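You operate a simulated robot arm through the tools that you are given. There is no shell and no other tool. Be economical: measure what you need, move in short steps, check, and stop when the job is done.

You run a simulated robot arm. Do the job below in one go: nothing can be reset, and whatever is moved stays where it is left.

## Task
Close the press down: dial off, switch off, unplug, reel to its stand.
Fine: counter to nought, bed pushed in, plug on the table.

It is judged by the outcome, as a careful person would: the job done as asked, and still so three seconds after it is handed in. It fails if anything else is knocked over, pushed out of place, dropped, spilled or broken.

## Robot
A 6-joint arm with a two-finger parallel gripper on a trunk, on a base that drives. Base frame: it is fixed to the floor where the robot stands at the start and does not move with it; the origin is under the middle of the robot, x ahead of it, y to its left, z up. Units: m, degrees, N and s.
With the tool pointing down near the work surface it reaches from about 0.28 to 0.36 m from the robot's upright axis, wherever it stands. Its first joint turns from -166.0 to 166.0 degrees. Places, roughly: die clamp [0.7, 0.1, 1.1]; fan key [0.9, -0.4, 1]; feed key [0.8, -0.3, 0.9]; heat dial [0.8, -0.2, 0.9]; press bed [0.5, 0, 0.9]; press switch [0.7, -0.1, 0.9]; reset key [0.8, -0.3, 0.9]; table before the console [0.6, -0.3, 0.9]; time key [0.9, -0.2, 0.9]; top of the reel stand [1.1, -0.4, 1]; vent slide [1, 0.3, 1.4]; vent switch [0.9, -0.1, 1.1]. Payload 4.1 kg.
The TCP is the grasp point between the finger pads, 0.023 m short of the fingertips. In the tool frame z runs along the fingers and y along their closing line. Largest opening 0.094 m; finger width 0.038, thickness 0.01; the body of the gripper, 0.054 by 0.096 m, starts 0.039 m behind the TCP.
Orientation is told as [roll, pitch, yaw] about the base's x, y, z axes, in that order, counted from this pose: with the fingers straight down and closing along the base's y, the tool's x points along the base's -x, its y along +y and its z along -z.

## Interface
- The arm moves only by the tool move_arm. Its argument "series" is a list of rows, each an object (a shift or turn left out is 0, a gripper value left out holds the last) with "offset": the shift along the tool's x, y, z in m, a list of three; "turn": the turn, a rotation vector about the tool's x, y, z in degrees, a list of three; "jaw": the finger opening in m, from 0 to 0.094. In form: [{"offset": [dx, dy, dz], "turn": [rx, ry, rz], "jaw": jaw}, ...]. A call has 1 to 10 rows; each row shifts and turns the commanded pose from where the row before left it, along the tool's axes as they then stand. Each row takes 0.2 s and may step no farther than 0.05 m and 8.6 degrees from the row before; otherwise, or with a gripper value out of range, the whole call is refused. Where a pose cannot be reached the arm comes as near as it can. A force on the tool above 50 N (or 10 N above the force at the start of the call, whichever is more), or a blocked arm, ends the call early, and 0.2 s more pass. The fingers move at their own pace (about 0.045 m/s each) and stop on an object; they squeeze with about 44 N. The grip force told is the motor's: it shows also when the fingers shut on nothing. Time passes only in rows, and 0.2 s behind the last, so rows that do not move let the fingers close. The reply holds the time, the measured pose of the TCP, the force on the tool along the base axes, the opening and the grip force, in the units named above and with some noise, with the torque about the TCP (base axes, N m) and any sound that the robot's microphone picked up, and new pictures: "views" is both (left out), scene, wrist or none.
- Cameras (640 x 400 px; columns grow to the right, rows downward): "scene" is now at [0.0086, 0.1584, 1.5494]; the picture's right is [-0.13, -0.99, 0.00], its down [-0.70, 0.09, -0.71] and it looks along [0.70, -0.09, -0.71] (base axes); focal length 268 px, centre (320, 200). "wrist" rides on the gripper at [0.086, 0.016, -0.075] in the tool frame; the picture's right is [-0.18, 0.98, 0.00], its down [-0.58, -0.11, -0.81] and it looks along [-0.79, -0.15, 0.59] (tool axes); focal length 243 px, centre (320, 200). There is no depth. A picture from a camera that has moved, and an enlarged one, comes with that camera's place and axes in the base frame and with its lens. The place of the scene camera against the robot may be out by one fixed shift of up to 0.025 m in any direction.
- move_column(by): slides the trunk up (or, below 0, down) by that many m; the arm and the scene camera ride with it, the base frame stays. It gives what a move gives, with no picture.
- drive_base(legs): drives the robot by 1 to 6 legs, each [ahead, turn to the left] in m and degrees, along the robot's own axes; the way and the turn of a leg run together, so that a leg with both is an arc; at most 1.5 m and 180 degrees a leg. The arm and the cameras ride along, it lands a little off, and it stops where it bumps. It gives what a move gives, and a new picture of the scene camera.
- pan_tilt(pan, tilt): turns the head with the scene camera to pan (to the left, within 155 degrees either way) and tilt (down, from -29 to 69), counted from straight ahead of the robot. It gives what a move gives, and a new picture of the scene camera.
- inspect(camera, box): a new picture of the part [left, top, right, bottom] of that camera's present view, enlarged. No time passes.
- sign_off(): hands the job in; it is judged then, once.

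Work in short steps. Places have to be worked out from the pictures, the camera data and where the tool is seen: move nearer, look again, correct. Check each grasp and each placing, and mend what went wrong. You have 120 turns and 260 pictures in all, those below and enlarged ones among them. Open the gripper and draw the arm clear of the work before you hand the job in, unless the task says otherwise; then end with one line.

The tools are called after "Request:" as a command line: name --argument value ..., lists and objects as JSON in quotes. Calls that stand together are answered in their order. move_arm: Moves the arm, as the interface text tells. Its arguments: {"type":"object","properties":{"series":{"type":"array","items":{"type":"object","properties":{"offset":{"type":"array","items":{"type":"number"}},"turn":{"type":"array","items":{"type":"number"}},"jaw":{"type":"number"}}}},"views":{"type":"string","enum":["both","scene","wrist","none"]}},"required":["series"]} The other tools are called the same way: move_column (by) slides the trunk up or down; drive_base (legs) drives the base; pan_tilt (pan, tilt) turns the head that bears the scene camera; inspect (camera, box) takes an enlarged picture of a part of a camera's view; sign_off () hands the job in.

At the start:

```text
t: 0.0
tool_pos: [0.3516, -0.0933, 1.3032]
orientation: [0.0, 0.1, 0.1]
force: [-0.4, 0.0, 0.2]
moment: [-0.01, -0.02, -0.03]
grip_width: 0.094
finger_force: 0.0
trunk travel left (down, up): [-0.525, 0.065]
robot x, y, heading: [-0.0015, 0.0014, -0.1]
head pan, tilt: [-7.5, 44.9]
```

scene: 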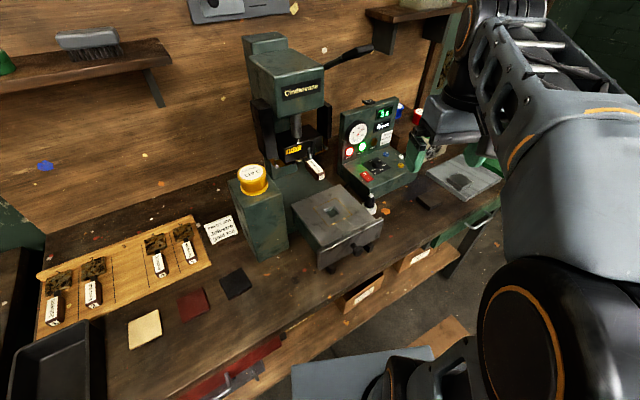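
wrist: 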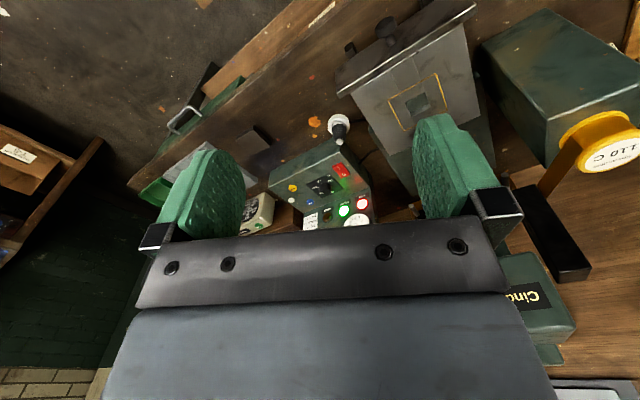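

I'll start by enlarging the scene picture around the press and console to identify the controls.

Request:
inspect --camera "scene" --box '[320, 80, 520, 220]'

Request:
inspect --camera "scene" --box '[180, 20, 400, 280]'

Request:
inspect --camera "wrist" --box '[240, 90, 400, 240]'

```text
2.86 times, centred on (420, 150) of scene
camera zoom: at [0.0086, 0.1584, 1.5494], right [-0.13, -0.99, 0.0], down [-0.7, 0.09, -0.71], along [0.7, -0.09, -0.71], focal length 765 px, centre (34, 343)
```

zoom: 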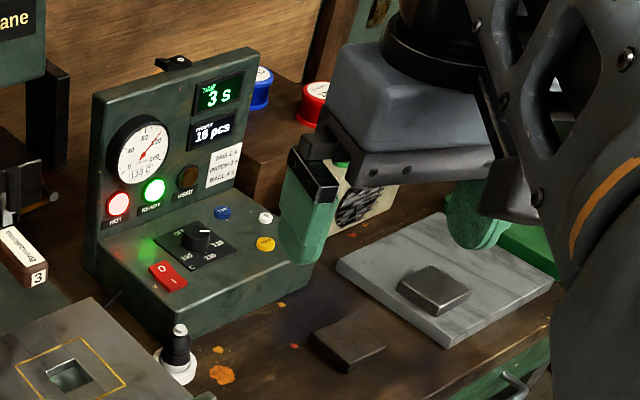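

```text
1.54 times, centred on (290, 150) of scene
camera zoom: at [0.0086, 0.1584, 1.5494], right [-0.13, -0.99, 0.0], down [-0.7, 0.09, -0.71], along [0.7, -0.09, -0.71], focal length 412 px, centre (366, 277)
```

zoom: 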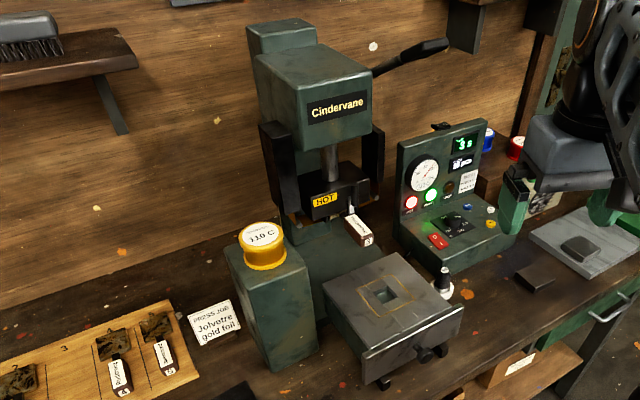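

```text
2.67 times, centred on (320, 165) of wrist
camera zoom: at [0.2642, -0.0777, 1.3778], right [0.18, 0.98, 0.0], down [0.58, -0.11, 0.81], along [0.79, -0.15, -0.59], focal length 647 px, centre (320, 293)
```

zoom: 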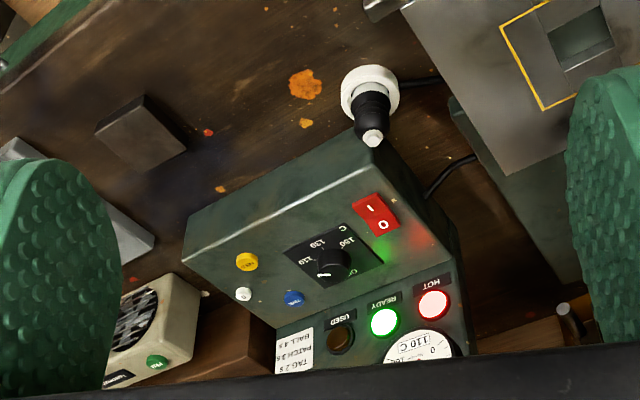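

The console (dial, red rocker, yellow/white/blue keys), the plug in a white socket, the gold reel on the feed box and a stand with blue/red reels are visible. The table is turned about 20° against me. I look to the right for the reel stand and the table end.

Request:
pan_tilt --pan -50 --tilt 40

Request:
pan_tilt --pan 20 --tilt 60

```text
t: 1.1
tool_pos: [0.3528, -0.0943, 1.3029]
orientation: [0.0, 0.0, 0.0]
force: [0.3, -0.4, -0.3]
moment: [-0.01, 0.0, 0.02]
grip_width: 0.0942
finger_force: 0.1
trunk travel left (down, up): [-0.525, 0.065]
robot x, y, heading: [-0.0003, -0.0024, 0.1]
head pan, tilt: [-50.0, 40.0]
camera scene: at [-0.0174, 0.1039, 1.5565], right [-0.77, -0.64, 0.0], down [-0.41, 0.49, -0.77], along [0.49, -0.59, -0.64], focal length 268 px, centre (320, 200)
```

scene: 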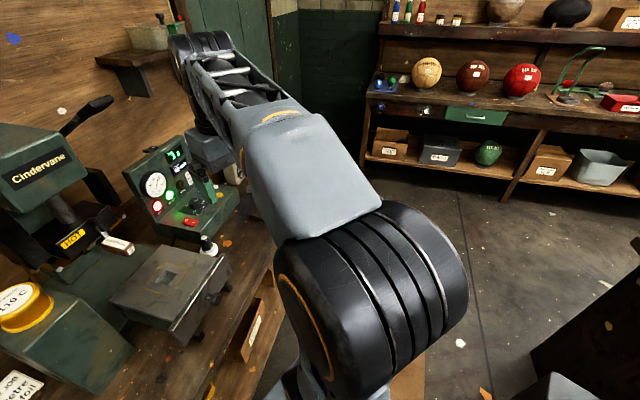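

```text
t: 2.5
tool_pos: [0.3522, -0.093, 1.3024]
orientation: [-0.1, 0.0, 0.1]
force: [0.0, -0.7, -0.2]
moment: [0.02, -0.01, -0.04]
grip_width: 0.094
finger_force: 0.0
trunk travel left (down, up): [-0.525, 0.065]
robot x, y, heading: [0.0001, 0.0019, -0.3]
head pan, tilt: [20.0, 60.0]
camera scene: at [-0.0095, 0.1917, 1.5298], right [0.34, -0.94, 0.0], down [-0.81, -0.3, -0.5], along [0.47, 0.17, -0.87], focal length 268 px, centre (320, 200)
```

scene: 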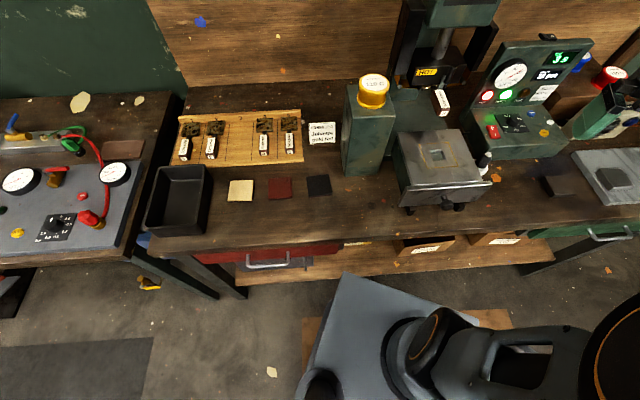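

The table faces about 25° left of my heading, its front edge about 0.31 m from my axis. I look at the right end with another pan, and at the space below the table.

Request:
pan_tilt --pan -25 --tilt 55

Request:
drive_base --legs '[[0, 25], [-0.4, 0]]'

```text
t: 3.6
tool_pos: [0.351, -0.0934, 1.304]
orientation: [0.0, 0.0, 0.0]
force: [0.2, 0.3, -0.2]
moment: [0.01, -0.01, 0.01]
grip_width: 0.0939
finger_force: 0.2
trunk travel left (down, up): [-0.525, 0.065]
robot x, y, heading: [-0.0038, -0.0, -0.0]
head pan, tilt: [-25.0, 55.0]
camera scene: at [-0.0068, 0.1385, 1.5358], right [-0.42, -0.91, 0.0], down [-0.74, 0.35, -0.57], along [0.52, -0.24, -0.82], focal length 268 px, centre (320, 200)
```

scene: 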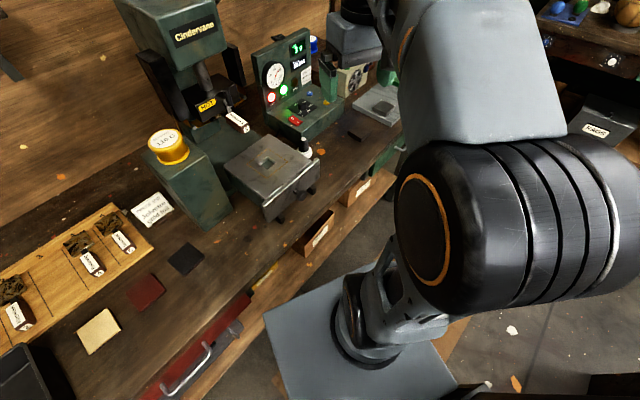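

```text
t: 7.4
tool_pos: [-0.0044, -0.1059, 1.303]
orientation: [0.1, 0.0, 25.0]
force: [-1.0, 0.9, 0.4]
moment: [-0.01, -0.02, 0.04]
grip_width: 0.0938
finger_force: 0.0
trunk travel left (down, up): [-0.525, 0.065]
robot x, y, heading: [-0.3643, -0.1705, 25.1]
head pan, tilt: [-25.0, 55.0]
camera scene: at [-0.4277, -0.0423, 1.5359], right [0.0, -1.0, 0.0], down [-0.82, 0.0, -0.57], along [0.57, 0.0, -0.82], focal length 268 px, centre (320, 200)
```

scene: 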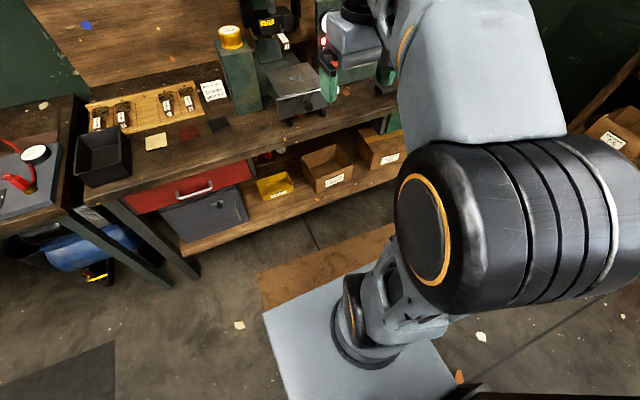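

The arm stands on a plate at about table height and the column is the limit, so I need to know what's at the table's right end. I turn away so the arm no longer blocks the view to the right.

Request:
drive_base --legs '[[0, 100]]'

Request:
pan_tilt --pan -125 --tilt 35

```text
t: 12.0
tool_pos: [-0.4857, 0.1721, 1.303]
orientation: [0.0, 0.1, 124.6]
force: [-0.1, 0.0, 0.5]
moment: [0.02, 0.01, 0.0]
grip_width: 0.0941
finger_force: 0.0
trunk travel left (down, up): [-0.525, 0.065]
robot x, y, heading: [-0.3619, -0.1657, 124.5]
head pan, tilt: [-25.0, 55.0]
camera scene: at [-0.4897, -0.2404, 1.5358], right [0.99, 0.17, 0.0], down [0.14, -0.81, -0.57], along [-0.1, 0.57, -0.82], focal length 268 px, centre (320, 200)
```

scene: 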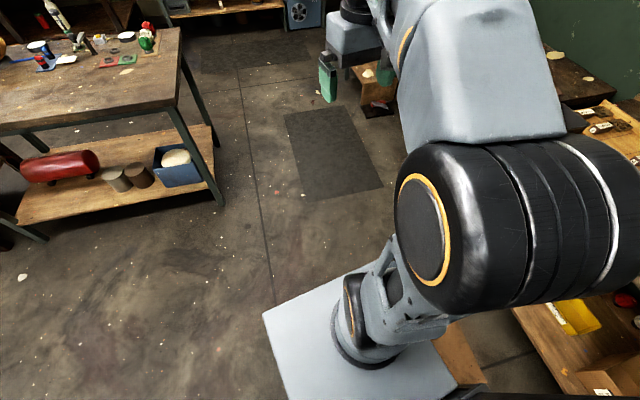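

```text
t: 13.8
tool_pos: [-0.4842, 0.1723, 1.3027]
orientation: [0.1, 0.1, 124.7]
force: [0.3, 0.0, -0.8]
moment: [0.0, -0.01, 0.0]
grip_width: 0.094
finger_force: 0.0
trunk travel left (down, up): [-0.525, 0.065]
robot x, y, heading: [-0.3625, -0.1661, 124.5]
head pan, tilt: [-125.0, 35.0]
camera scene: at [-0.3896, -0.3121, 1.5641], right [-0.01, -1.0, 0.0], down [-0.57, 0.0, -0.82], along [0.82, -0.01, -0.57], focal length 268 px, centre (320, 200)
```

scene: 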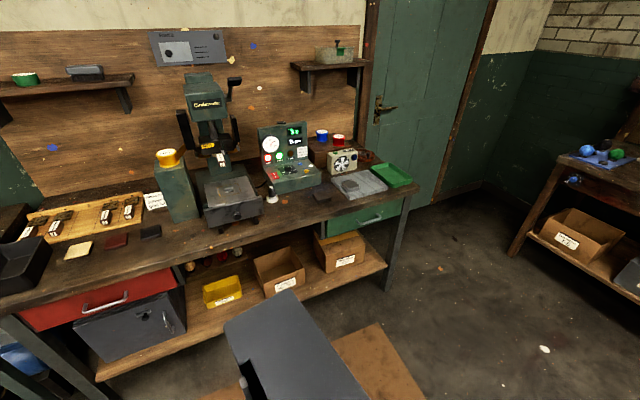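

Very good view: the table's right end is open in front of the door. I enlarge.

Request:
inspect --camera "scene" --box '[140, 60, 300, 240]'

Request:
inspect --camera "scene" --box '[250, 100, 430, 240]'

```text
2.22 times, centred on (220, 150) of scene
camera zoom: at [-0.3896, -0.3121, 1.5641], right [-0.01, -1.0, 0.0], down [-0.57, 0.0, -0.82], along [0.82, -0.01, -0.57], focal length 595 px, centre (542, 311)
```

zoom: 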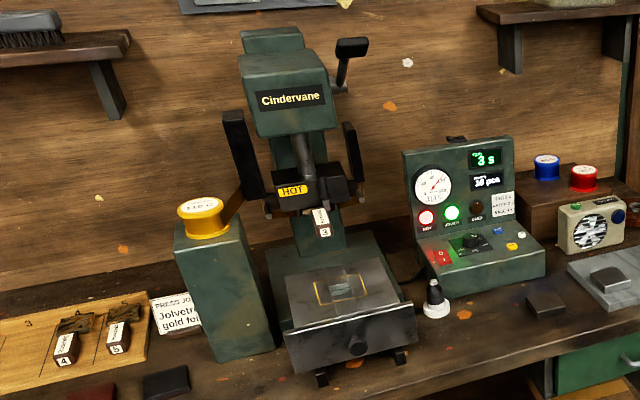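

```text
2.86 times, centred on (340, 170) of scene
camera zoom: at [-0.3896, -0.3121, 1.5641], right [-0.01, -1.0, 0.0], down [-0.57, 0.0, -0.82], along [0.82, -0.01, -0.57], focal length 765 px, centre (263, 286)
```

zoom: 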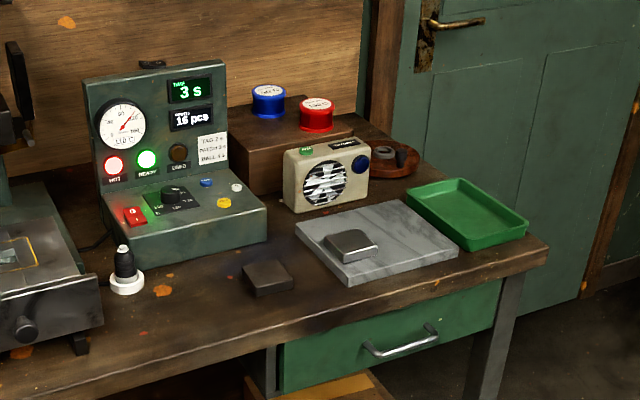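

The free stretch of table before the console is where I'll work. I drive to stand in front of the console, facing the table square-on (heading ≈25°), axis still ~0.4 m from the table edge.

Request:
drive_base --legs '[[0, -159.5], [0.564, 0], [0, 60]]'

Request:
pan_tilt --pan 0 --tilt 50

```text
t: 26.2
tool_pos: [0.4624, -0.4143, 1.3015]
orientation: [-0.1, -0.1, 26.2]
force: [0.2, -1.1, 0.4]
moment: [0.0, 0.01, 0.0]
grip_width: 0.0943
finger_force: 0.1
trunk travel left (down, up): [-0.525, 0.065]
robot x, y, heading: [0.107, -0.4886, 26.2]
head pan, tilt: [-125.0, 35.0]
camera scene: at [-0.0464, -0.4476, 1.5641], right [-0.99, 0.15, 0.0], down [0.09, 0.57, -0.82], along [-0.13, -0.81, -0.57], focal length 268 px, centre (320, 200)
```

scene: 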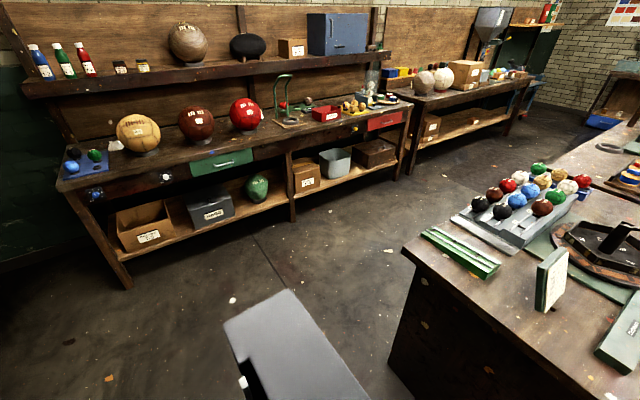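

```text
t: 28.2
tool_pos: [0.4639, -0.4157, 1.3025]
orientation: [-0.1, 0.0, 26.2]
force: [0.6, -0.1, -0.3]
moment: [-0.01, 0.0, -0.03]
grip_width: 0.094
finger_force: 0.1
trunk travel left (down, up): [-0.525, 0.065]
robot x, y, heading: [0.1048, -0.4856, 26.0]
head pan, tilt: [0.0, 50.0]
camera scene: at [0.0363, -0.3268, 1.5424], right [0.44, -0.9, 0.0], down [-0.69, -0.34, -0.64], along [0.58, 0.28, -0.77], focal length 268 px, centre (320, 200)
```

scene: 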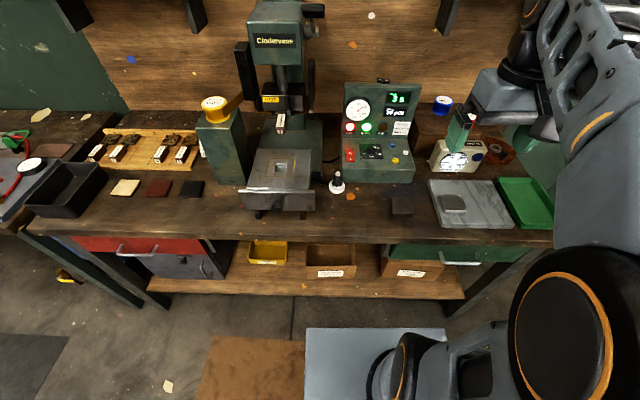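

Edge is ~0.43 m from my axis, and my plate's front edge ~0.18 m ahead of the axis. I align (turn −3.5°) and drive ahead 0.17 m, then look down at the gap.

Request:
drive_base --legs '[[0, -3.5], [0.17, 0]]'

Request:
pan_tilt --pan 0 --tilt 66

```text
t: 30.1
tool_pos: [0.625, -0.3704, 1.3026]
orientation: [0.0, 0.2, 22.7]
force: [0.0, 0.8, 0.2]
moment: [0.02, 0.02, 0.02]
grip_width: 0.094
finger_force: 0.1
trunk travel left (down, up): [-0.525, 0.065]
robot x, y, heading: [0.2624, -0.4206, 23.0]
head pan, tilt: [0.0, 50.0]
camera scene: at [0.2045, -0.2574, 1.5424], right [0.39, -0.92, 0.0], down [-0.71, -0.3, -0.64], along [0.59, 0.25, -0.77], focal length 268 px, centre (320, 200)
```

scene: 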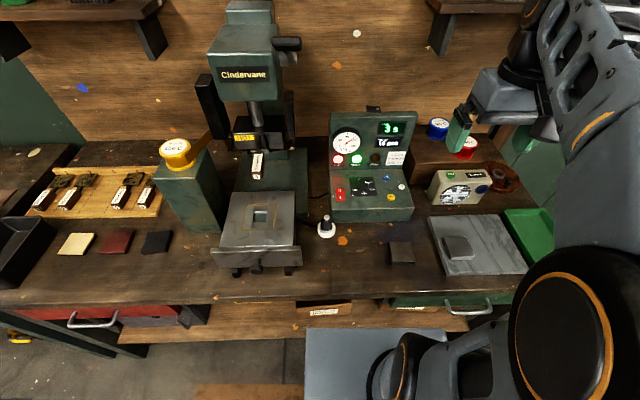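

```text
t: 30.9
tool_pos: [0.6249, -0.3709, 1.3027]
orientation: [0.0, 0.0, 22.7]
force: [-0.9, 0.5, 0.0]
moment: [-0.02, 0.02, -0.01]
grip_width: 0.0941
finger_force: 0.0
trunk travel left (down, up): [-0.525, 0.065]
robot x, y, heading: [0.2634, -0.42, 22.7]
head pan, tilt: [0.0, 66.0]
camera scene: at [0.1875, -0.2645, 1.5232], right [0.39, -0.92, 0.0], down [-0.84, -0.35, -0.41], along [0.38, 0.16, -0.91], focal length 268 px, centre (320, 200)
```

scene: 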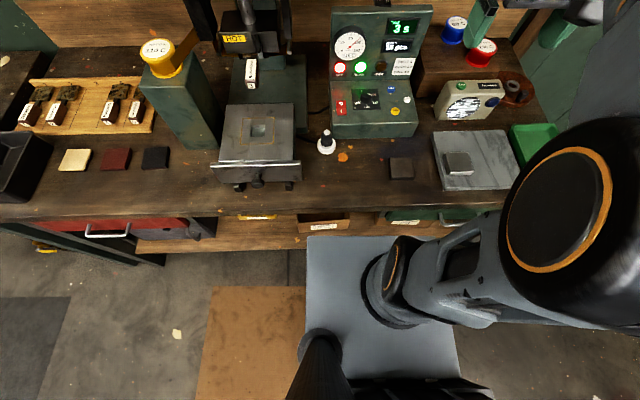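

Now square to the table; my base nearly touches the shelf line, so this is as near as I get (axis ≈0.25 m from the edge). I enlarge the console and the reel for measurement.

Request:
inspect --camera "scene" --box '[300, 0, 430, 160]'

Request:
inspect --camera "scene" --box '[130, 20, 330, 200]'

Request:
inspect --camera "scene" --box '[400, 0, 560, 180]'

```text
2.50 times, centred on (365, 80) of scene
camera zoom: at [0.1875, -0.2645, 1.5232], right [0.39, -0.92, 0.0], down [-0.84, -0.35, -0.41], along [0.38, 0.16, -0.91], focal length 669 px, centre (208, 500)
```

zoom: 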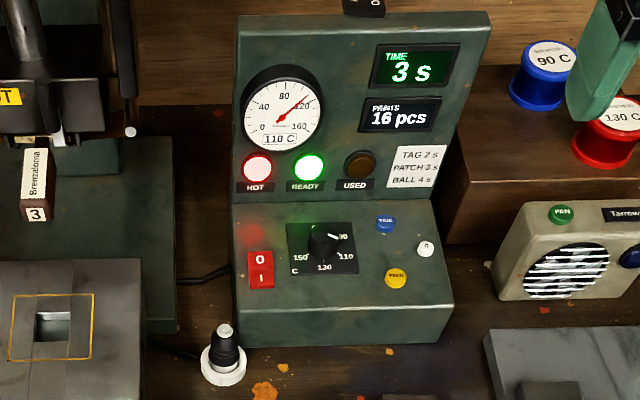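

```text
2.22 times, centred on (230, 110) of scene
camera zoom: at [0.1875, -0.2645, 1.5232], right [0.39, -0.92, 0.0], down [-0.84, -0.35, -0.41], along [0.38, 0.16, -0.91], focal length 595 px, centre (520, 400)
```

zoom: 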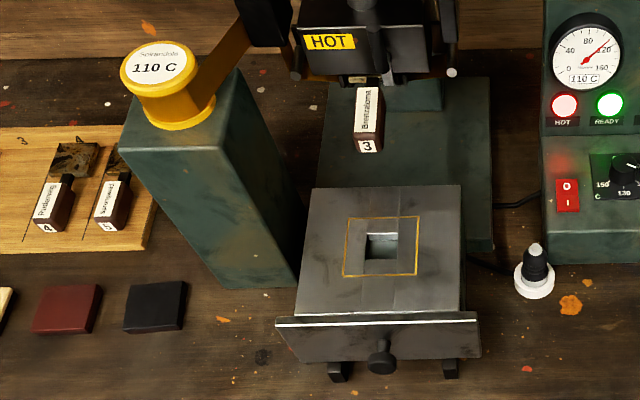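

```text
2.22 times, centred on (480, 90) of scene
camera zoom: at [0.1875, -0.2645, 1.5232], right [0.39, -0.92, 0.0], down [-0.84, -0.35, -0.41], along [0.38, 0.16, -0.91], focal length 595 px, centre (-36, 444)
```

zoom: 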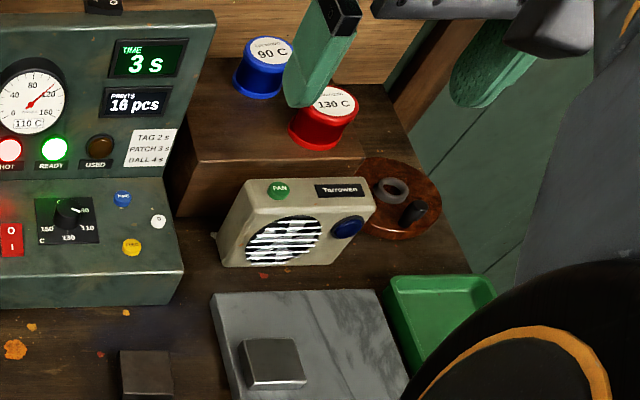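

Counter shows 16 pcs; dial pointer near 110; rocker 0 is the rear end. I judge (ahead/left of my axis): dial ≈0.58/0.04, switch ≈0.54/0.11, white reset key ≈0.57/−0.08, plug ≈0.44/0.16. I test how far the arm really reaches, tool down, at a safe height.

Request:
move_arm --series '[{"offset": [-0.04, 0, 0], "jaw": 0.0}, {"offset": [-0.04, 0, 0]}, {"offset": [-0.04, 0, 0]}, {"offset": [-0.04, 0, 0]}, {"offset": [-0.04, 0, 0]}]' --views "both"

```text
t: 32.1
tool_pos: [0.8099, -0.2943, 1.3021]
orientation: [0.0, 0.1, 22.7]
force: [0.1, 0.6, -0.1]
moment: [-0.02, -0.01, -0.01]
grip_width: 0.0
finger_force: 13.6
trunk travel left (down, up): [-0.525, 0.065]
robot x, y, heading: [0.2667, -0.4203, 22.7]
head pan, tilt: [0.0, 66.0]
camera scene: at [0.1886, -0.2641, 1.5232], right [0.39, -0.92, 0.0], down [-0.84, -0.35, -0.41], along [0.37, 0.16, -0.91], focal length 268 px, centre (320, 200)
camera wrist: at [0.7233, -0.3128, 1.3772], right [-0.21, 0.98, 0.0], down [0.58, 0.12, 0.8], along [0.79, 0.17, -0.59], focal length 243 px, centre (320, 200)
```

scene: 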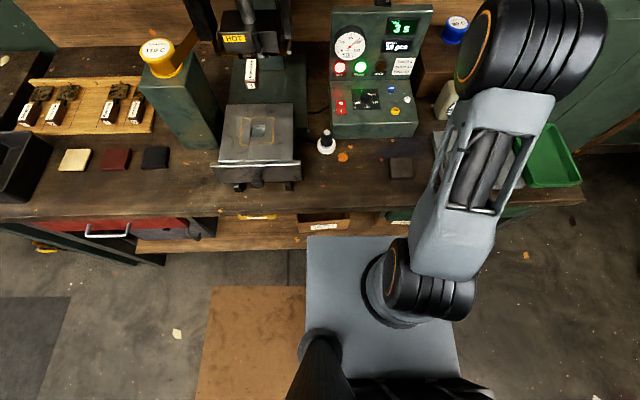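
wrist: 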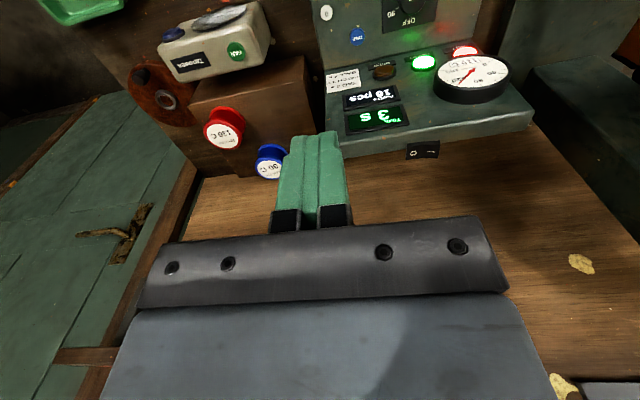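

The arm reaches 0.55 m ahead tool-down at this height. Combining both views, the white key lies near (0.85, −0.275, ~0.90). I move over it and come down to a fingertip height of about 1.03.

Request:
move_arm --series '[{"offset": [-0.04, 0, 0.02]}, {"offset": [0, 0, 0.04]}, {"offset": [0, 0, 0.04]}, {"offset": [0, 0, 0.04]}, {"offset": [0, 0, 0.04]}, {"offset": [0, 0, 0.04]}, {"offset": [0, 0, 0.03]}]'

```text
t: 33.7
tool_pos: [0.8455, -0.2773, 1.0535]
orientation: [0.1, 0.0, 22.8]
force: [-0.7, -0.2, 0.1]
moment: [0.02, 0.0, 0.01]
grip_width: 0.0001
finger_force: 42.4
trunk travel left (down, up): [-0.525, 0.065]
robot x, y, heading: [0.2634, -0.4221, 22.9]
head pan, tilt: [0.0, 66.0]
camera scene: at [0.1878, -0.2644, 1.5232], right [0.39, -0.92, 0.0], down [-0.84, -0.35, -0.41], along [0.38, 0.16, -0.91], focal length 268 px, centre (320, 200)
camera wrist: at [0.7589, -0.297, 1.1272], right [-0.21, 0.98, 0.0], down [0.58, 0.12, 0.81], along [0.79, 0.17, -0.59], focal length 243 px, centre (320, 200)
```

scene: 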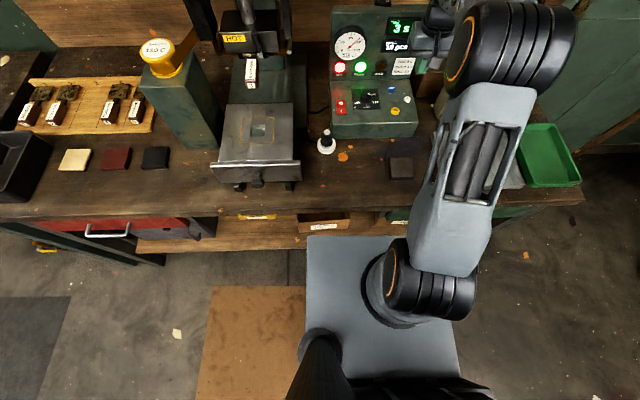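
wrist: 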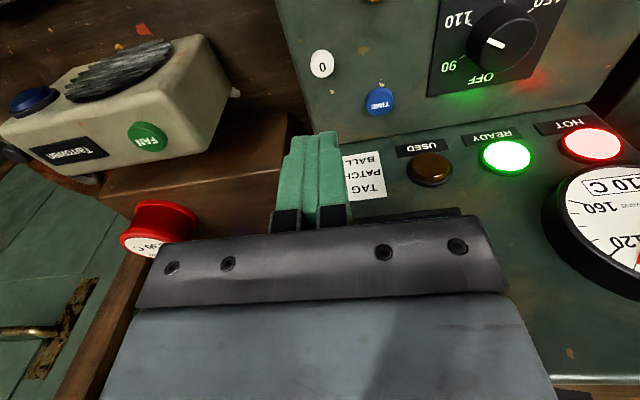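

The key is just under the fingertips, about 6 mm ahead, at z≈0.92. I correct and descend, with the last millimetres in fine steps.

Request:
move_arm --series '[{"offset": [-0.006, 0, 0.03]}, {"offset": [0, 0, 0.03]}, {"offset": [0, 0, 0.02]}, {"offset": [0, 0, 0.01]}]' --views "wrist"

Request:
inspect --camera "scene" --box '[320, 0, 440, 140]'

```text
t: 34.7
tool_pos: [0.8517, -0.276, 0.9618]
orientation: [0.0, 0.0, 22.7]
force: [0.7, -0.2, -0.8]
moment: [0.01, 0.02, -0.01]
grip_width: 0.0
finger_force: 41.6
trunk travel left (down, up): [-0.525, 0.065]
robot x, y, heading: [0.2658, -0.4194, 22.8]
head pan, tilt: [0.0, 66.0]
camera wrist: at [0.765, -0.2945, 1.0374], right [-0.21, 0.98, 0.0], down [0.58, 0.12, 0.81], along [0.79, 0.17, -0.59], focal length 243 px, centre (320, 200)
```

wrist: 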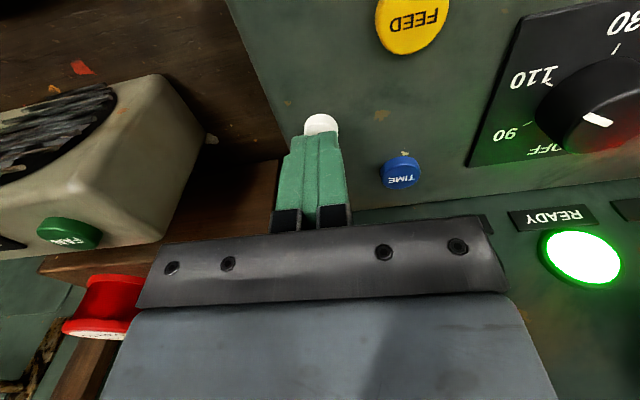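

```text
2.86 times, centred on (380, 70) of scene
camera zoom: at [0.1877, -0.2644, 1.5232], right [0.39, -0.92, 0.0], down [-0.84, -0.35, -0.41], along [0.38, 0.16, -0.91], focal length 765 px, centre (149, 571)
```

zoom: 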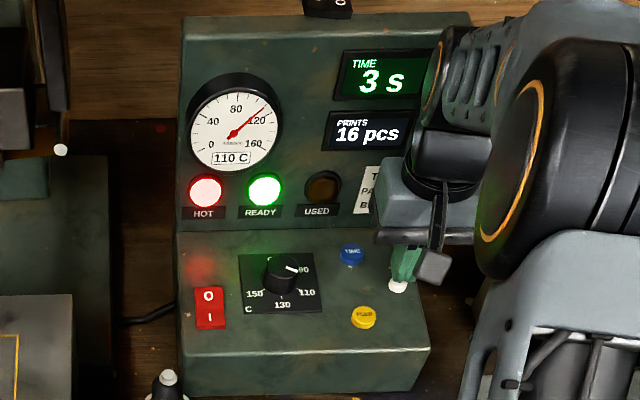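

Tip is 2 cm over the key. I descend in small steps until the counter changes.

Request:
move_arm --series '[{"offset": [0, 0, 0.012]}, {"offset": [0, 0, 0.004]}, {"offset": [0, 0, 0.003]}]' --views "wrist"

Request:
inspect --camera "scene" --box '[320, 0, 440, 140]'

```text
t: 35.6
tool_pos: [0.8539, -0.2749, 0.9537]
orientation: [-0.2, -0.9, 22.6]
force: [-6.1, -1.7, 20.2]
moment: [-0.15, 0.4, 0.01]
grip_width: 0.0002
finger_force: 42.6
trunk travel left (down, up): [-0.525, 0.065]
robot x, y, heading: [0.2642, -0.4168, 22.9]
head pan, tilt: [0.0, 66.0]
heard: click
stopped in row 3: the force on the tool passed its limit at 53 N (the readings are from after the stop); the commanded pose is now the measured one
camera wrist: at [0.7653, -0.2946, 1.0263], right [-0.21, 0.98, 0.0], down [0.56, 0.12, 0.82], along [0.8, 0.17, -0.58], focal length 243 px, centre (320, 200)
```

wrist: 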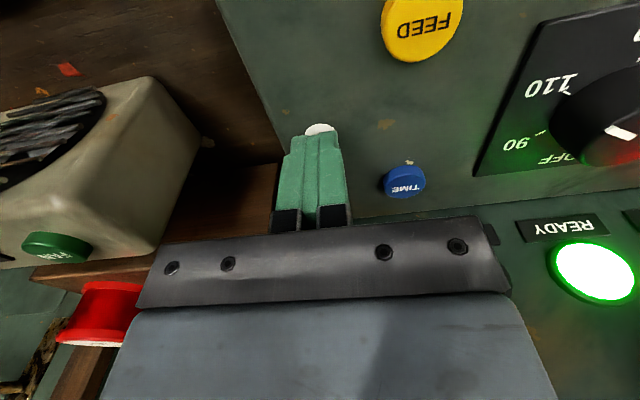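

```text
2.86 times, centred on (380, 70) of scene
camera zoom: at [0.1845, -0.2652, 1.523], right [0.39, -0.92, 0.0], down [-0.84, -0.35, -0.41], along [0.38, 0.16, -0.91], focal length 765 px, centre (149, 571)
```

zoom: 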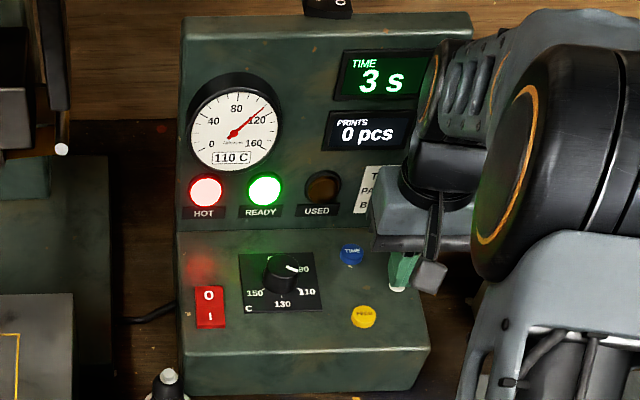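

Counter reads 0. Next the dial, which I place at about (0.80, −0.167): I rise, shift 0.12 m left, open and look.

Request:
move_arm --series '[{"offset": [0, 0, -0.03]}, {"offset": [0, 0, -0.04], "turn": [0, 0.9, 0]}, {"offset": [0.003, 0.04, 0], "jaw": 0.07}, {"offset": [0.002, 0.04, 0]}, {"offset": [0.002, 0.04, 0]}, {}]' --views "wrist"

Request:
inspect --camera "scene" --box '[320, 0, 440, 140]'

Request:
inspect --camera "wrist" --box '[240, 0, 420, 130]'

```text
t: 37.0
tool_pos: [0.8025, -0.1656, 1.0187]
orientation: [-0.2, 0.1, 22.6]
force: [-0.2, -0.2, -1.1]
moment: [-0.02, 0.02, 0.0]
grip_width: 0.0701
finger_force: 0.0
trunk travel left (down, up): [-0.525, 0.065]
robot x, y, heading: [0.2646, -0.4228, 22.9]
head pan, tilt: [0.0, 66.0]
camera wrist: at [0.7148, -0.1849, 1.0944], right [-0.21, 0.98, 0.0], down [0.58, 0.13, 0.8], along [0.79, 0.17, -0.59], focal length 243 px, centre (320, 200)
```

wrist: 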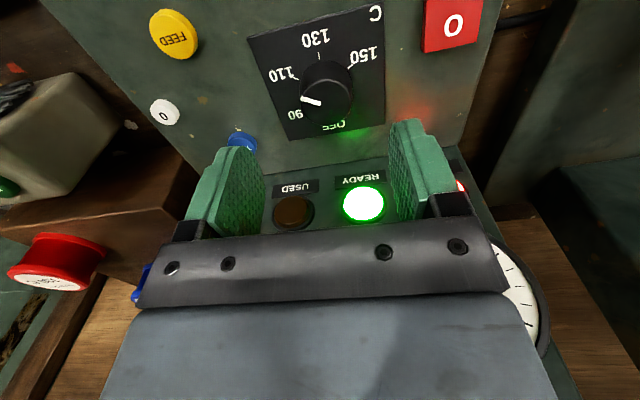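

```text
2.86 times, centred on (380, 70) of scene
camera zoom: at [0.1874, -0.2642, 1.5232], right [0.39, -0.92, 0.0], down [-0.84, -0.35, -0.41], along [0.38, 0.16, -0.91], focal length 765 px, centre (149, 571)
```

zoom: 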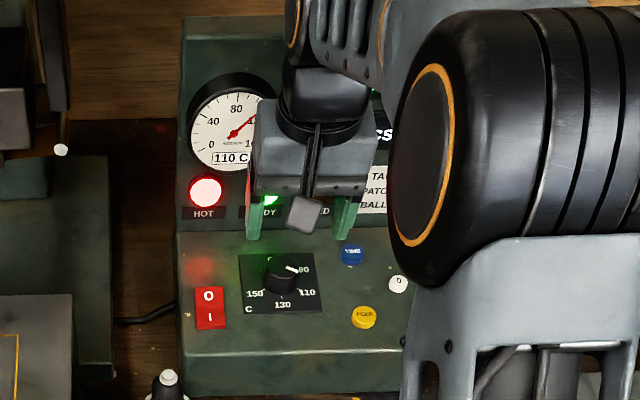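

```text
3.08 times, centred on (330, 65) of wrist
camera zoom: at [0.7148, -0.1849, 1.0944], right [-0.21, 0.98, 0.0], down [0.58, 0.13, 0.8], along [0.79, 0.17, -0.59], focal length 746 px, centre (289, 615)
```

zoom: 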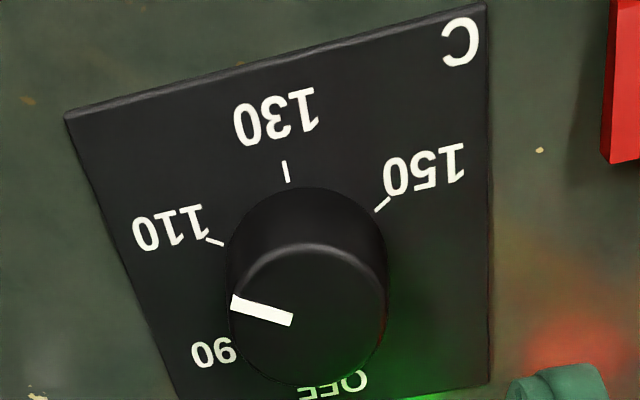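

OFF is on the far side; detents lie 60° apart (110 to OFF = 120° counter-clockwise from above). I pre-rotate the tool 60° clockwise over the knob, then descend around it.

Request:
move_arm --series '[{"offset": [0, 0.003, 0], "turn": [0, 0, 8.5], "jaw": 0.055}, {"turn": [0, 0, 8.5]}, {"turn": [0, 0, 8.5]}, {"turn": [0, 0, 8.5]}, {"turn": [0, 0, 8.5]}, {"turn": [0, 0, 8.5]}, {"turn": [0, 0, 8.5]}, {"offset": [0, 0, 0.02]}, {}]' --views "both"

Request:
inspect --camera "scene" --box '[320, 0, 440, 140]'

```text
t: 39.0
tool_pos: [0.8009, -0.1644, 1.0001]
orientation: [-0.3, 0.0, -36.9]
force: [0.0, 0.4, 0.4]
moment: [-0.01, -0.01, 0.03]
grip_width: 0.0549
finger_force: 0.0
trunk travel left (down, up): [-0.525, 0.065]
robot x, y, heading: [0.2635, -0.4239, 22.9]
head pan, tilt: [0.0, 66.0]
camera scene: at [0.1876, -0.2644, 1.5232], right [0.39, -0.92, 0.0], down [-0.84, -0.35, -0.41], along [0.38, 0.16, -0.91], focal length 268 px, centre (320, 200)
camera wrist: at [0.7396, -0.0995, 1.0744], right [0.74, 0.68, 0.0], down [0.4, -0.43, 0.81], along [0.54, -0.6, -0.59], focal length 243 px, centre (320, 200)
```

scene: 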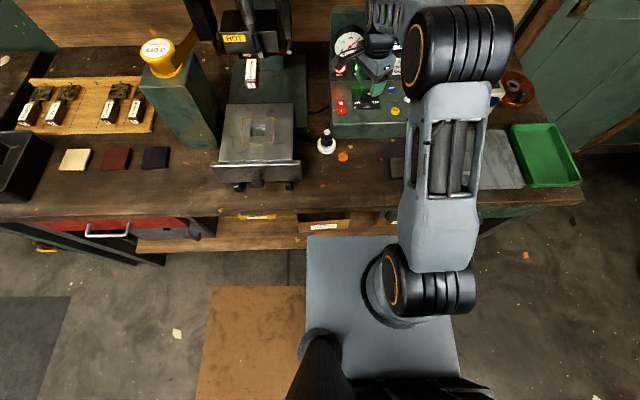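
wrist: 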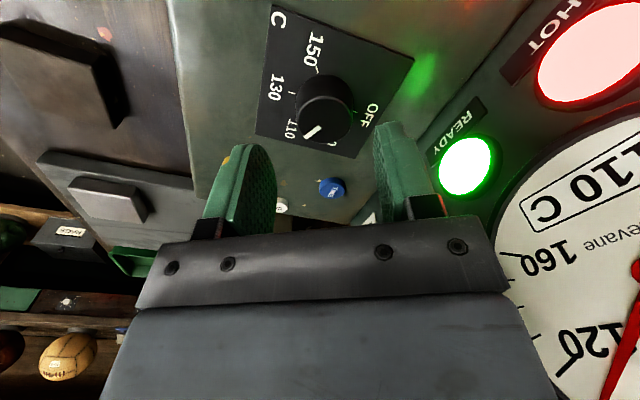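

```text
2.86 times, centred on (380, 70) of scene
camera zoom: at [0.1876, -0.2644, 1.5232], right [0.39, -0.92, 0.0], down [-0.84, -0.35, -0.41], along [0.38, 0.16, -0.91], focal length 765 px, centre (149, 571)
```

zoom: 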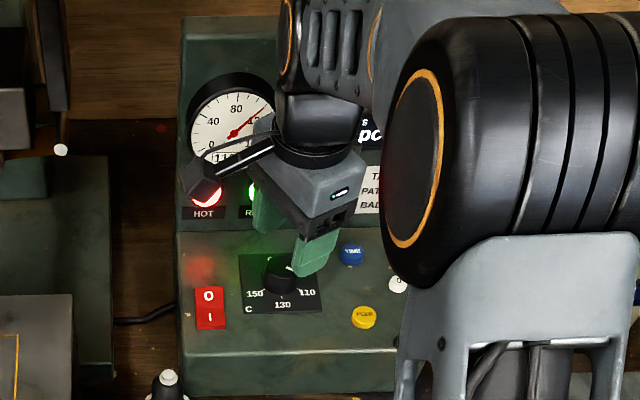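

The knob sits centred between the pads within ~3 mm. I descend 45 mm and close on it.

Request:
move_arm --series '[{"offset": [0, 0.003, 0.02]}, {"offset": [0, 0, 0.016]}, {"offset": [0, 0, 0.008]}, {"jaw": 0.02}, {}, {}, {}]' --views "wrist"

```text
t: 40.6
tool_pos: [0.8014, -0.1627, 0.9562]
orientation: [-0.2, -0.1, -36.7]
force: [0.1, 1.6, 1.9]
moment: [0.06, -0.01, -0.04]
grip_width: 0.0352
finger_force: 45.0
trunk travel left (down, up): [-0.525, 0.065]
robot x, y, heading: [0.2623, -0.4192, 22.8]
head pan, tilt: [0.0, 66.0]
camera wrist: at [0.7414, -0.0979, 1.0305], right [0.74, 0.68, 0.0], down [0.4, -0.43, 0.81], along [0.54, -0.6, -0.59], focal length 243 px, centre (320, 200)
```

wrist: 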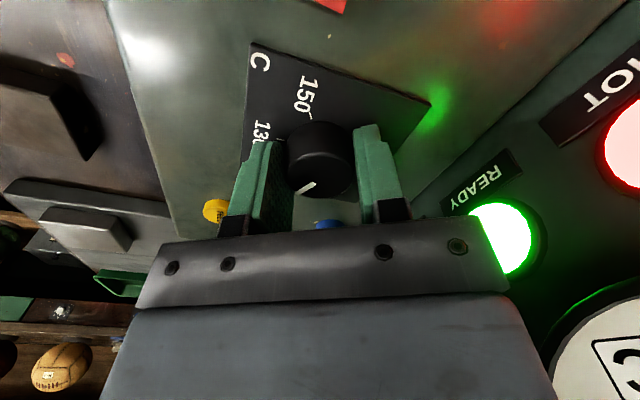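

Knob held, 35 mm wide. I turn it 60° counter-clockwise first and listen/look.

Request:
move_arm --series '[{"turn": [0, 0, -8.5]}, {"turn": [0, 0, -8.5]}, {"turn": [0, 0, -8.5]}, {"turn": [0, 0, -8.5]}, {"turn": [0, 0, -8.5]}, {"turn": [0, 0, -8.5]}, {"turn": [0, 0, -8.5]}]' --views "wrist"

```text
t: 42.2
tool_pos: [0.8027, -0.1619, 0.9564]
orientation: [-0.1, 0.2, 22.7]
force: [1.2, 1.1, 3.2]
moment: [-0.07, -0.4, 0.02]
grip_width: 0.0349
finger_force: 44.9
trunk travel left (down, up): [-0.525, 0.065]
robot x, y, heading: [0.2665, -0.4169, 22.6]
head pan, tilt: [0.0, 66.0]
camera wrist: at [0.715, -0.1813, 1.0309], right [-0.21, 0.98, 0.0], down [0.58, 0.13, 0.8], along [0.79, 0.17, -0.59], focal length 243 px, centre (320, 200)
```

wrist: 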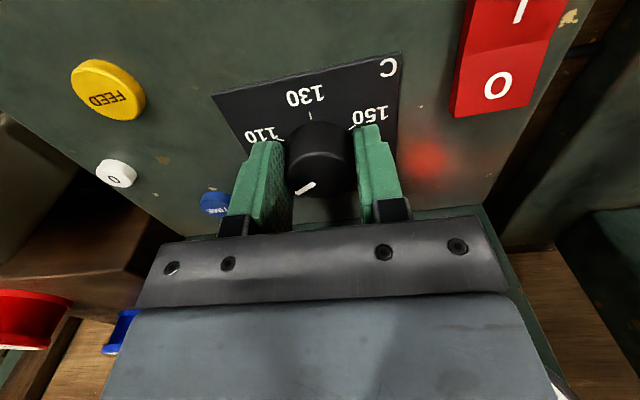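

The knob follows and the READY light went out. Another 60° to OFF.

Request:
move_arm --series '[{"turn": [0, 0, -8.5]}, {"turn": [0, 0, -8.5]}, {"turn": [0, 0, -8.5]}, {"turn": [0, 0, -8.5]}, {"turn": [0, 0, -8.5]}, {"turn": [0, 0, -8.5]}, {"turn": [0, 0, -8.5]}]' --views "wrist"

Request:
inspect --camera "scene" --box '[320, 0, 440, 140]'

```text
t: 43.8
tool_pos: [0.8021, -0.162, 0.956]
orientation: [0.1, 0.2, 82.4]
force: [3.7, -0.4, 4.1]
moment: [-0.27, -0.19, 0.0]
grip_width: 0.0349
finger_force: 44.9
trunk travel left (down, up): [-0.525, 0.065]
robot x, y, heading: [0.2625, -0.4195, 22.3]
head pan, tilt: [0.0, 66.0]
camera wrist: at [0.7734, -0.2462, 1.031], right [-0.95, 0.31, 0.0], down [0.19, 0.56, 0.8], along [0.25, 0.76, -0.59], focal length 243 px, centre (320, 200)
```

wrist: 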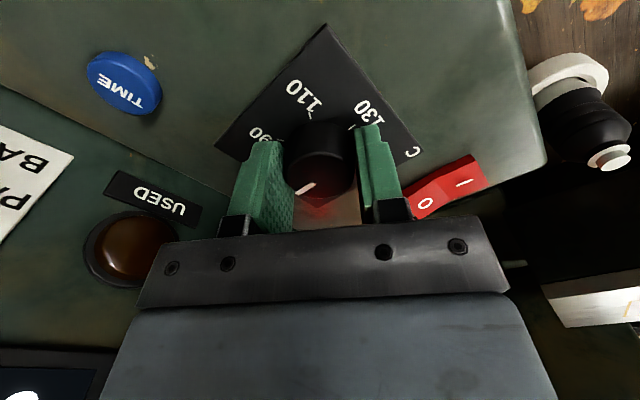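

```text
2.86 times, centred on (380, 70) of scene
camera zoom: at [0.1876, -0.2646, 1.5232], right [0.39, -0.92, 0.0], down [-0.84, -0.35, -0.41], along [0.38, 0.16, -0.91], focal length 765 px, centre (149, 571)
```

zoom: 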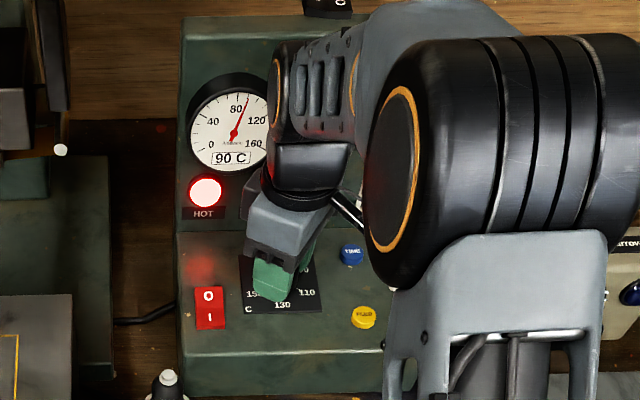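

The temperature is already falling. I let go, rise and check the pointer.

Request:
move_arm --series '[{"jaw": 0.06}, {}, {"offset": [0, 0, -0.03]}, {"offset": [0, 0, -0.03]}, {"turn": [0, 0, 8.5]}, {"turn": [0, 0, 8.5]}, {"turn": [0, 0, 8.5]}, {"turn": [0, 0, 8.5]}, {"turn": [0, 0, 8.5]}, {"turn": [0, 0, 8.5]}]' --views "wrist"

Request:
inspect --camera "wrist" --box '[220, 0, 480, 160]'

Request:
inspect --camera "scene" --box '[320, 0, 440, 140]'

```text
t: 46.0
tool_pos: [0.8026, -0.1613, 1.0158]
orientation: [-0.1, 0.2, 31.0]
force: [0.2, -0.7, 0.0]
moment: [0.02, -0.02, -0.01]
grip_width: 0.0603
finger_force: 0.1
trunk travel left (down, up): [-0.525, 0.065]
robot x, y, heading: [0.2632, -0.4165, 22.8]
head pan, tilt: [0.0, 66.0]
camera wrist: at [0.7185, -0.1928, 1.0907], right [-0.35, 0.94, 0.0], down [0.56, 0.21, 0.8], along [0.75, 0.28, -0.59], focal length 243 px, centre (320, 200)
```

wrist: 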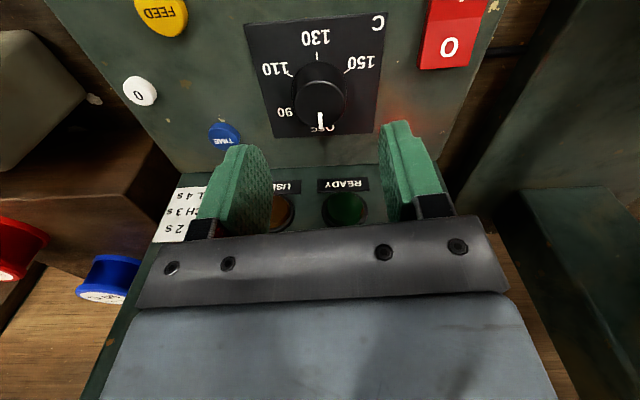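

```text
2.46 times, centred on (350, 80) of wrist
camera zoom: at [0.7185, -0.1928, 1.0907], right [-0.35, 0.94, 0.0], down [0.56, 0.21, 0.8], along [0.75, 0.28, -0.59], focal length 597 px, centre (246, 495)
```

zoom: 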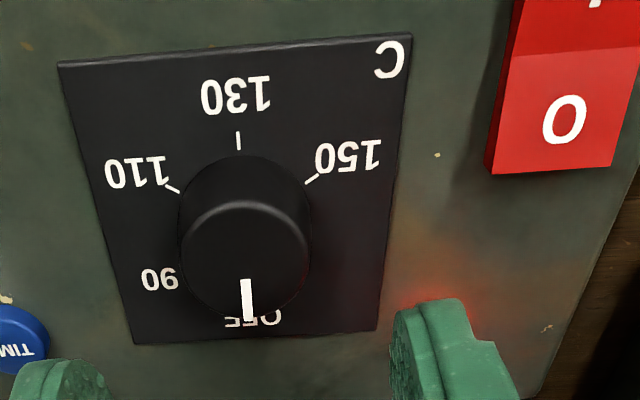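

```text
2.86 times, centred on (380, 70) of scene
camera zoom: at [0.1875, -0.2644, 1.5232], right [0.39, -0.92, 0.0], down [-0.84, -0.35, -0.41], along [0.38, 0.16, -0.91], focal length 765 px, centre (149, 571)
```

zoom: 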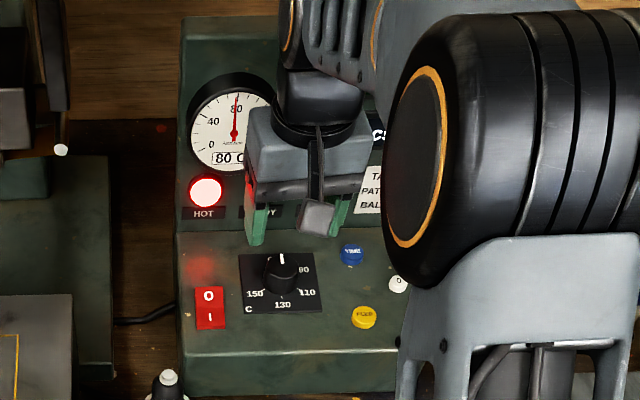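

Pointer is exactly on OFF. Next the rocker: its rear "0" end lies near (0.755, −0.10). I close the fingers, straighten the tool and move over it.

Request:
move_arm --series '[{"offset": [0, 0, 0], "turn": [0, 0, 8.3], "jaw": 0}, {"offset": [0.0065, 0.037, 0]}, {"offset": [0.007, 0.036, 0]}, {"offset": [0, 0, 0.02]}, {"offset": [0, 0, 0.015]}, {}]' --views "wrist"

Request:
inspect --camera "scene" --box '[320, 0, 440, 140]'

```text
t: 47.4
tool_pos: [0.7625, -0.1005, 0.9813]
orientation: [-0.1, 0.2, 23.0]
force: [0.4, 1.0, 0.8]
moment: [-0.01, 0.01, 0.01]
grip_width: 0.0003
finger_force: 42.2
trunk travel left (down, up): [-0.525, 0.065]
robot x, y, heading: [0.2629, -0.4165, 22.7]
head pan, tilt: [0.0, 66.0]
camera wrist: at [0.6746, -0.1192, 1.0553], right [-0.21, 0.98, 0.0], down [0.58, 0.13, 0.8], along [0.79, 0.17, -0.59], focal length 243 px, centre (320, 200)
```

wrist: 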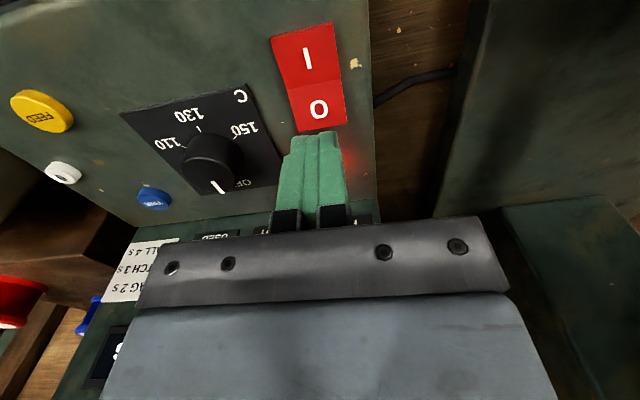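

```text
2.86 times, centred on (380, 70) of scene
camera zoom: at [0.1875, -0.2643, 1.5232], right [0.39, -0.92, 0.0], down [-0.84, -0.35, -0.41], along [0.38, 0.16, -0.91], focal length 765 px, centre (149, 571)
```

zoom: 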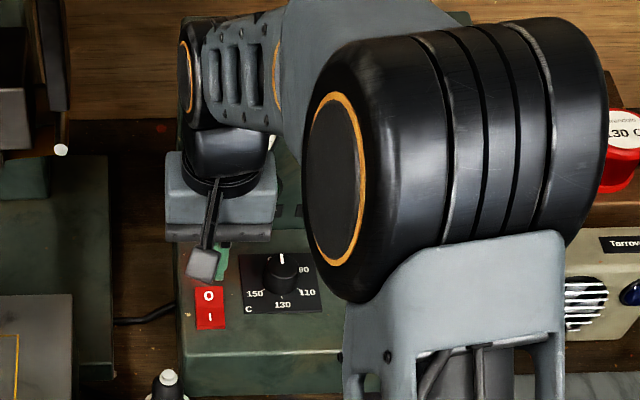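

The tip is right over the rear end of the rocker. I press down in small steps.

Request:
move_arm --series '[{"offset": [-0.003, 0.001, 0.012]}, {"offset": [0, 0, 0.005]}, {"offset": [0, 0, 0.004]}, {"offset": [0, 0, 0.004]}, {"offset": [0, 0, 0.004]}, {"offset": [0, 0, 0.003]}]' --views "wrist"

```text
t: 48.6
tool_pos: [0.7649, -0.0963, 0.9615]
orientation: [0.1, -0.8, 22.9]
force: [-1.8, -2.0, 18.6]
moment: [-0.21, 0.37, 0.06]
grip_width: 0.0
finger_force: 42.4
trunk travel left (down, up): [-0.525, 0.065]
robot x, y, heading: [0.2659, -0.4214, 22.8]
head pan, tilt: [0.0, 66.0]
stopped in row 6: the force on the tool passed its limit at 54 N (the readings are from after the stop); the commanded pose is now the measured one
camera wrist: at [0.6775, -0.1167, 1.0343], right [-0.21, 0.98, 0.0], down [0.57, 0.12, 0.81], along [0.8, 0.17, -0.58], focal length 243 px, centre (320, 200)
```

wrist: 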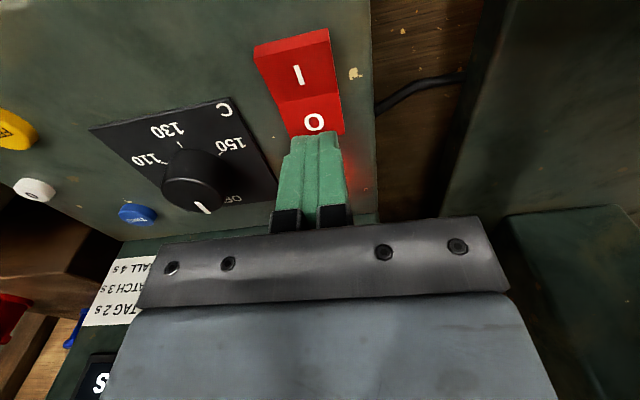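

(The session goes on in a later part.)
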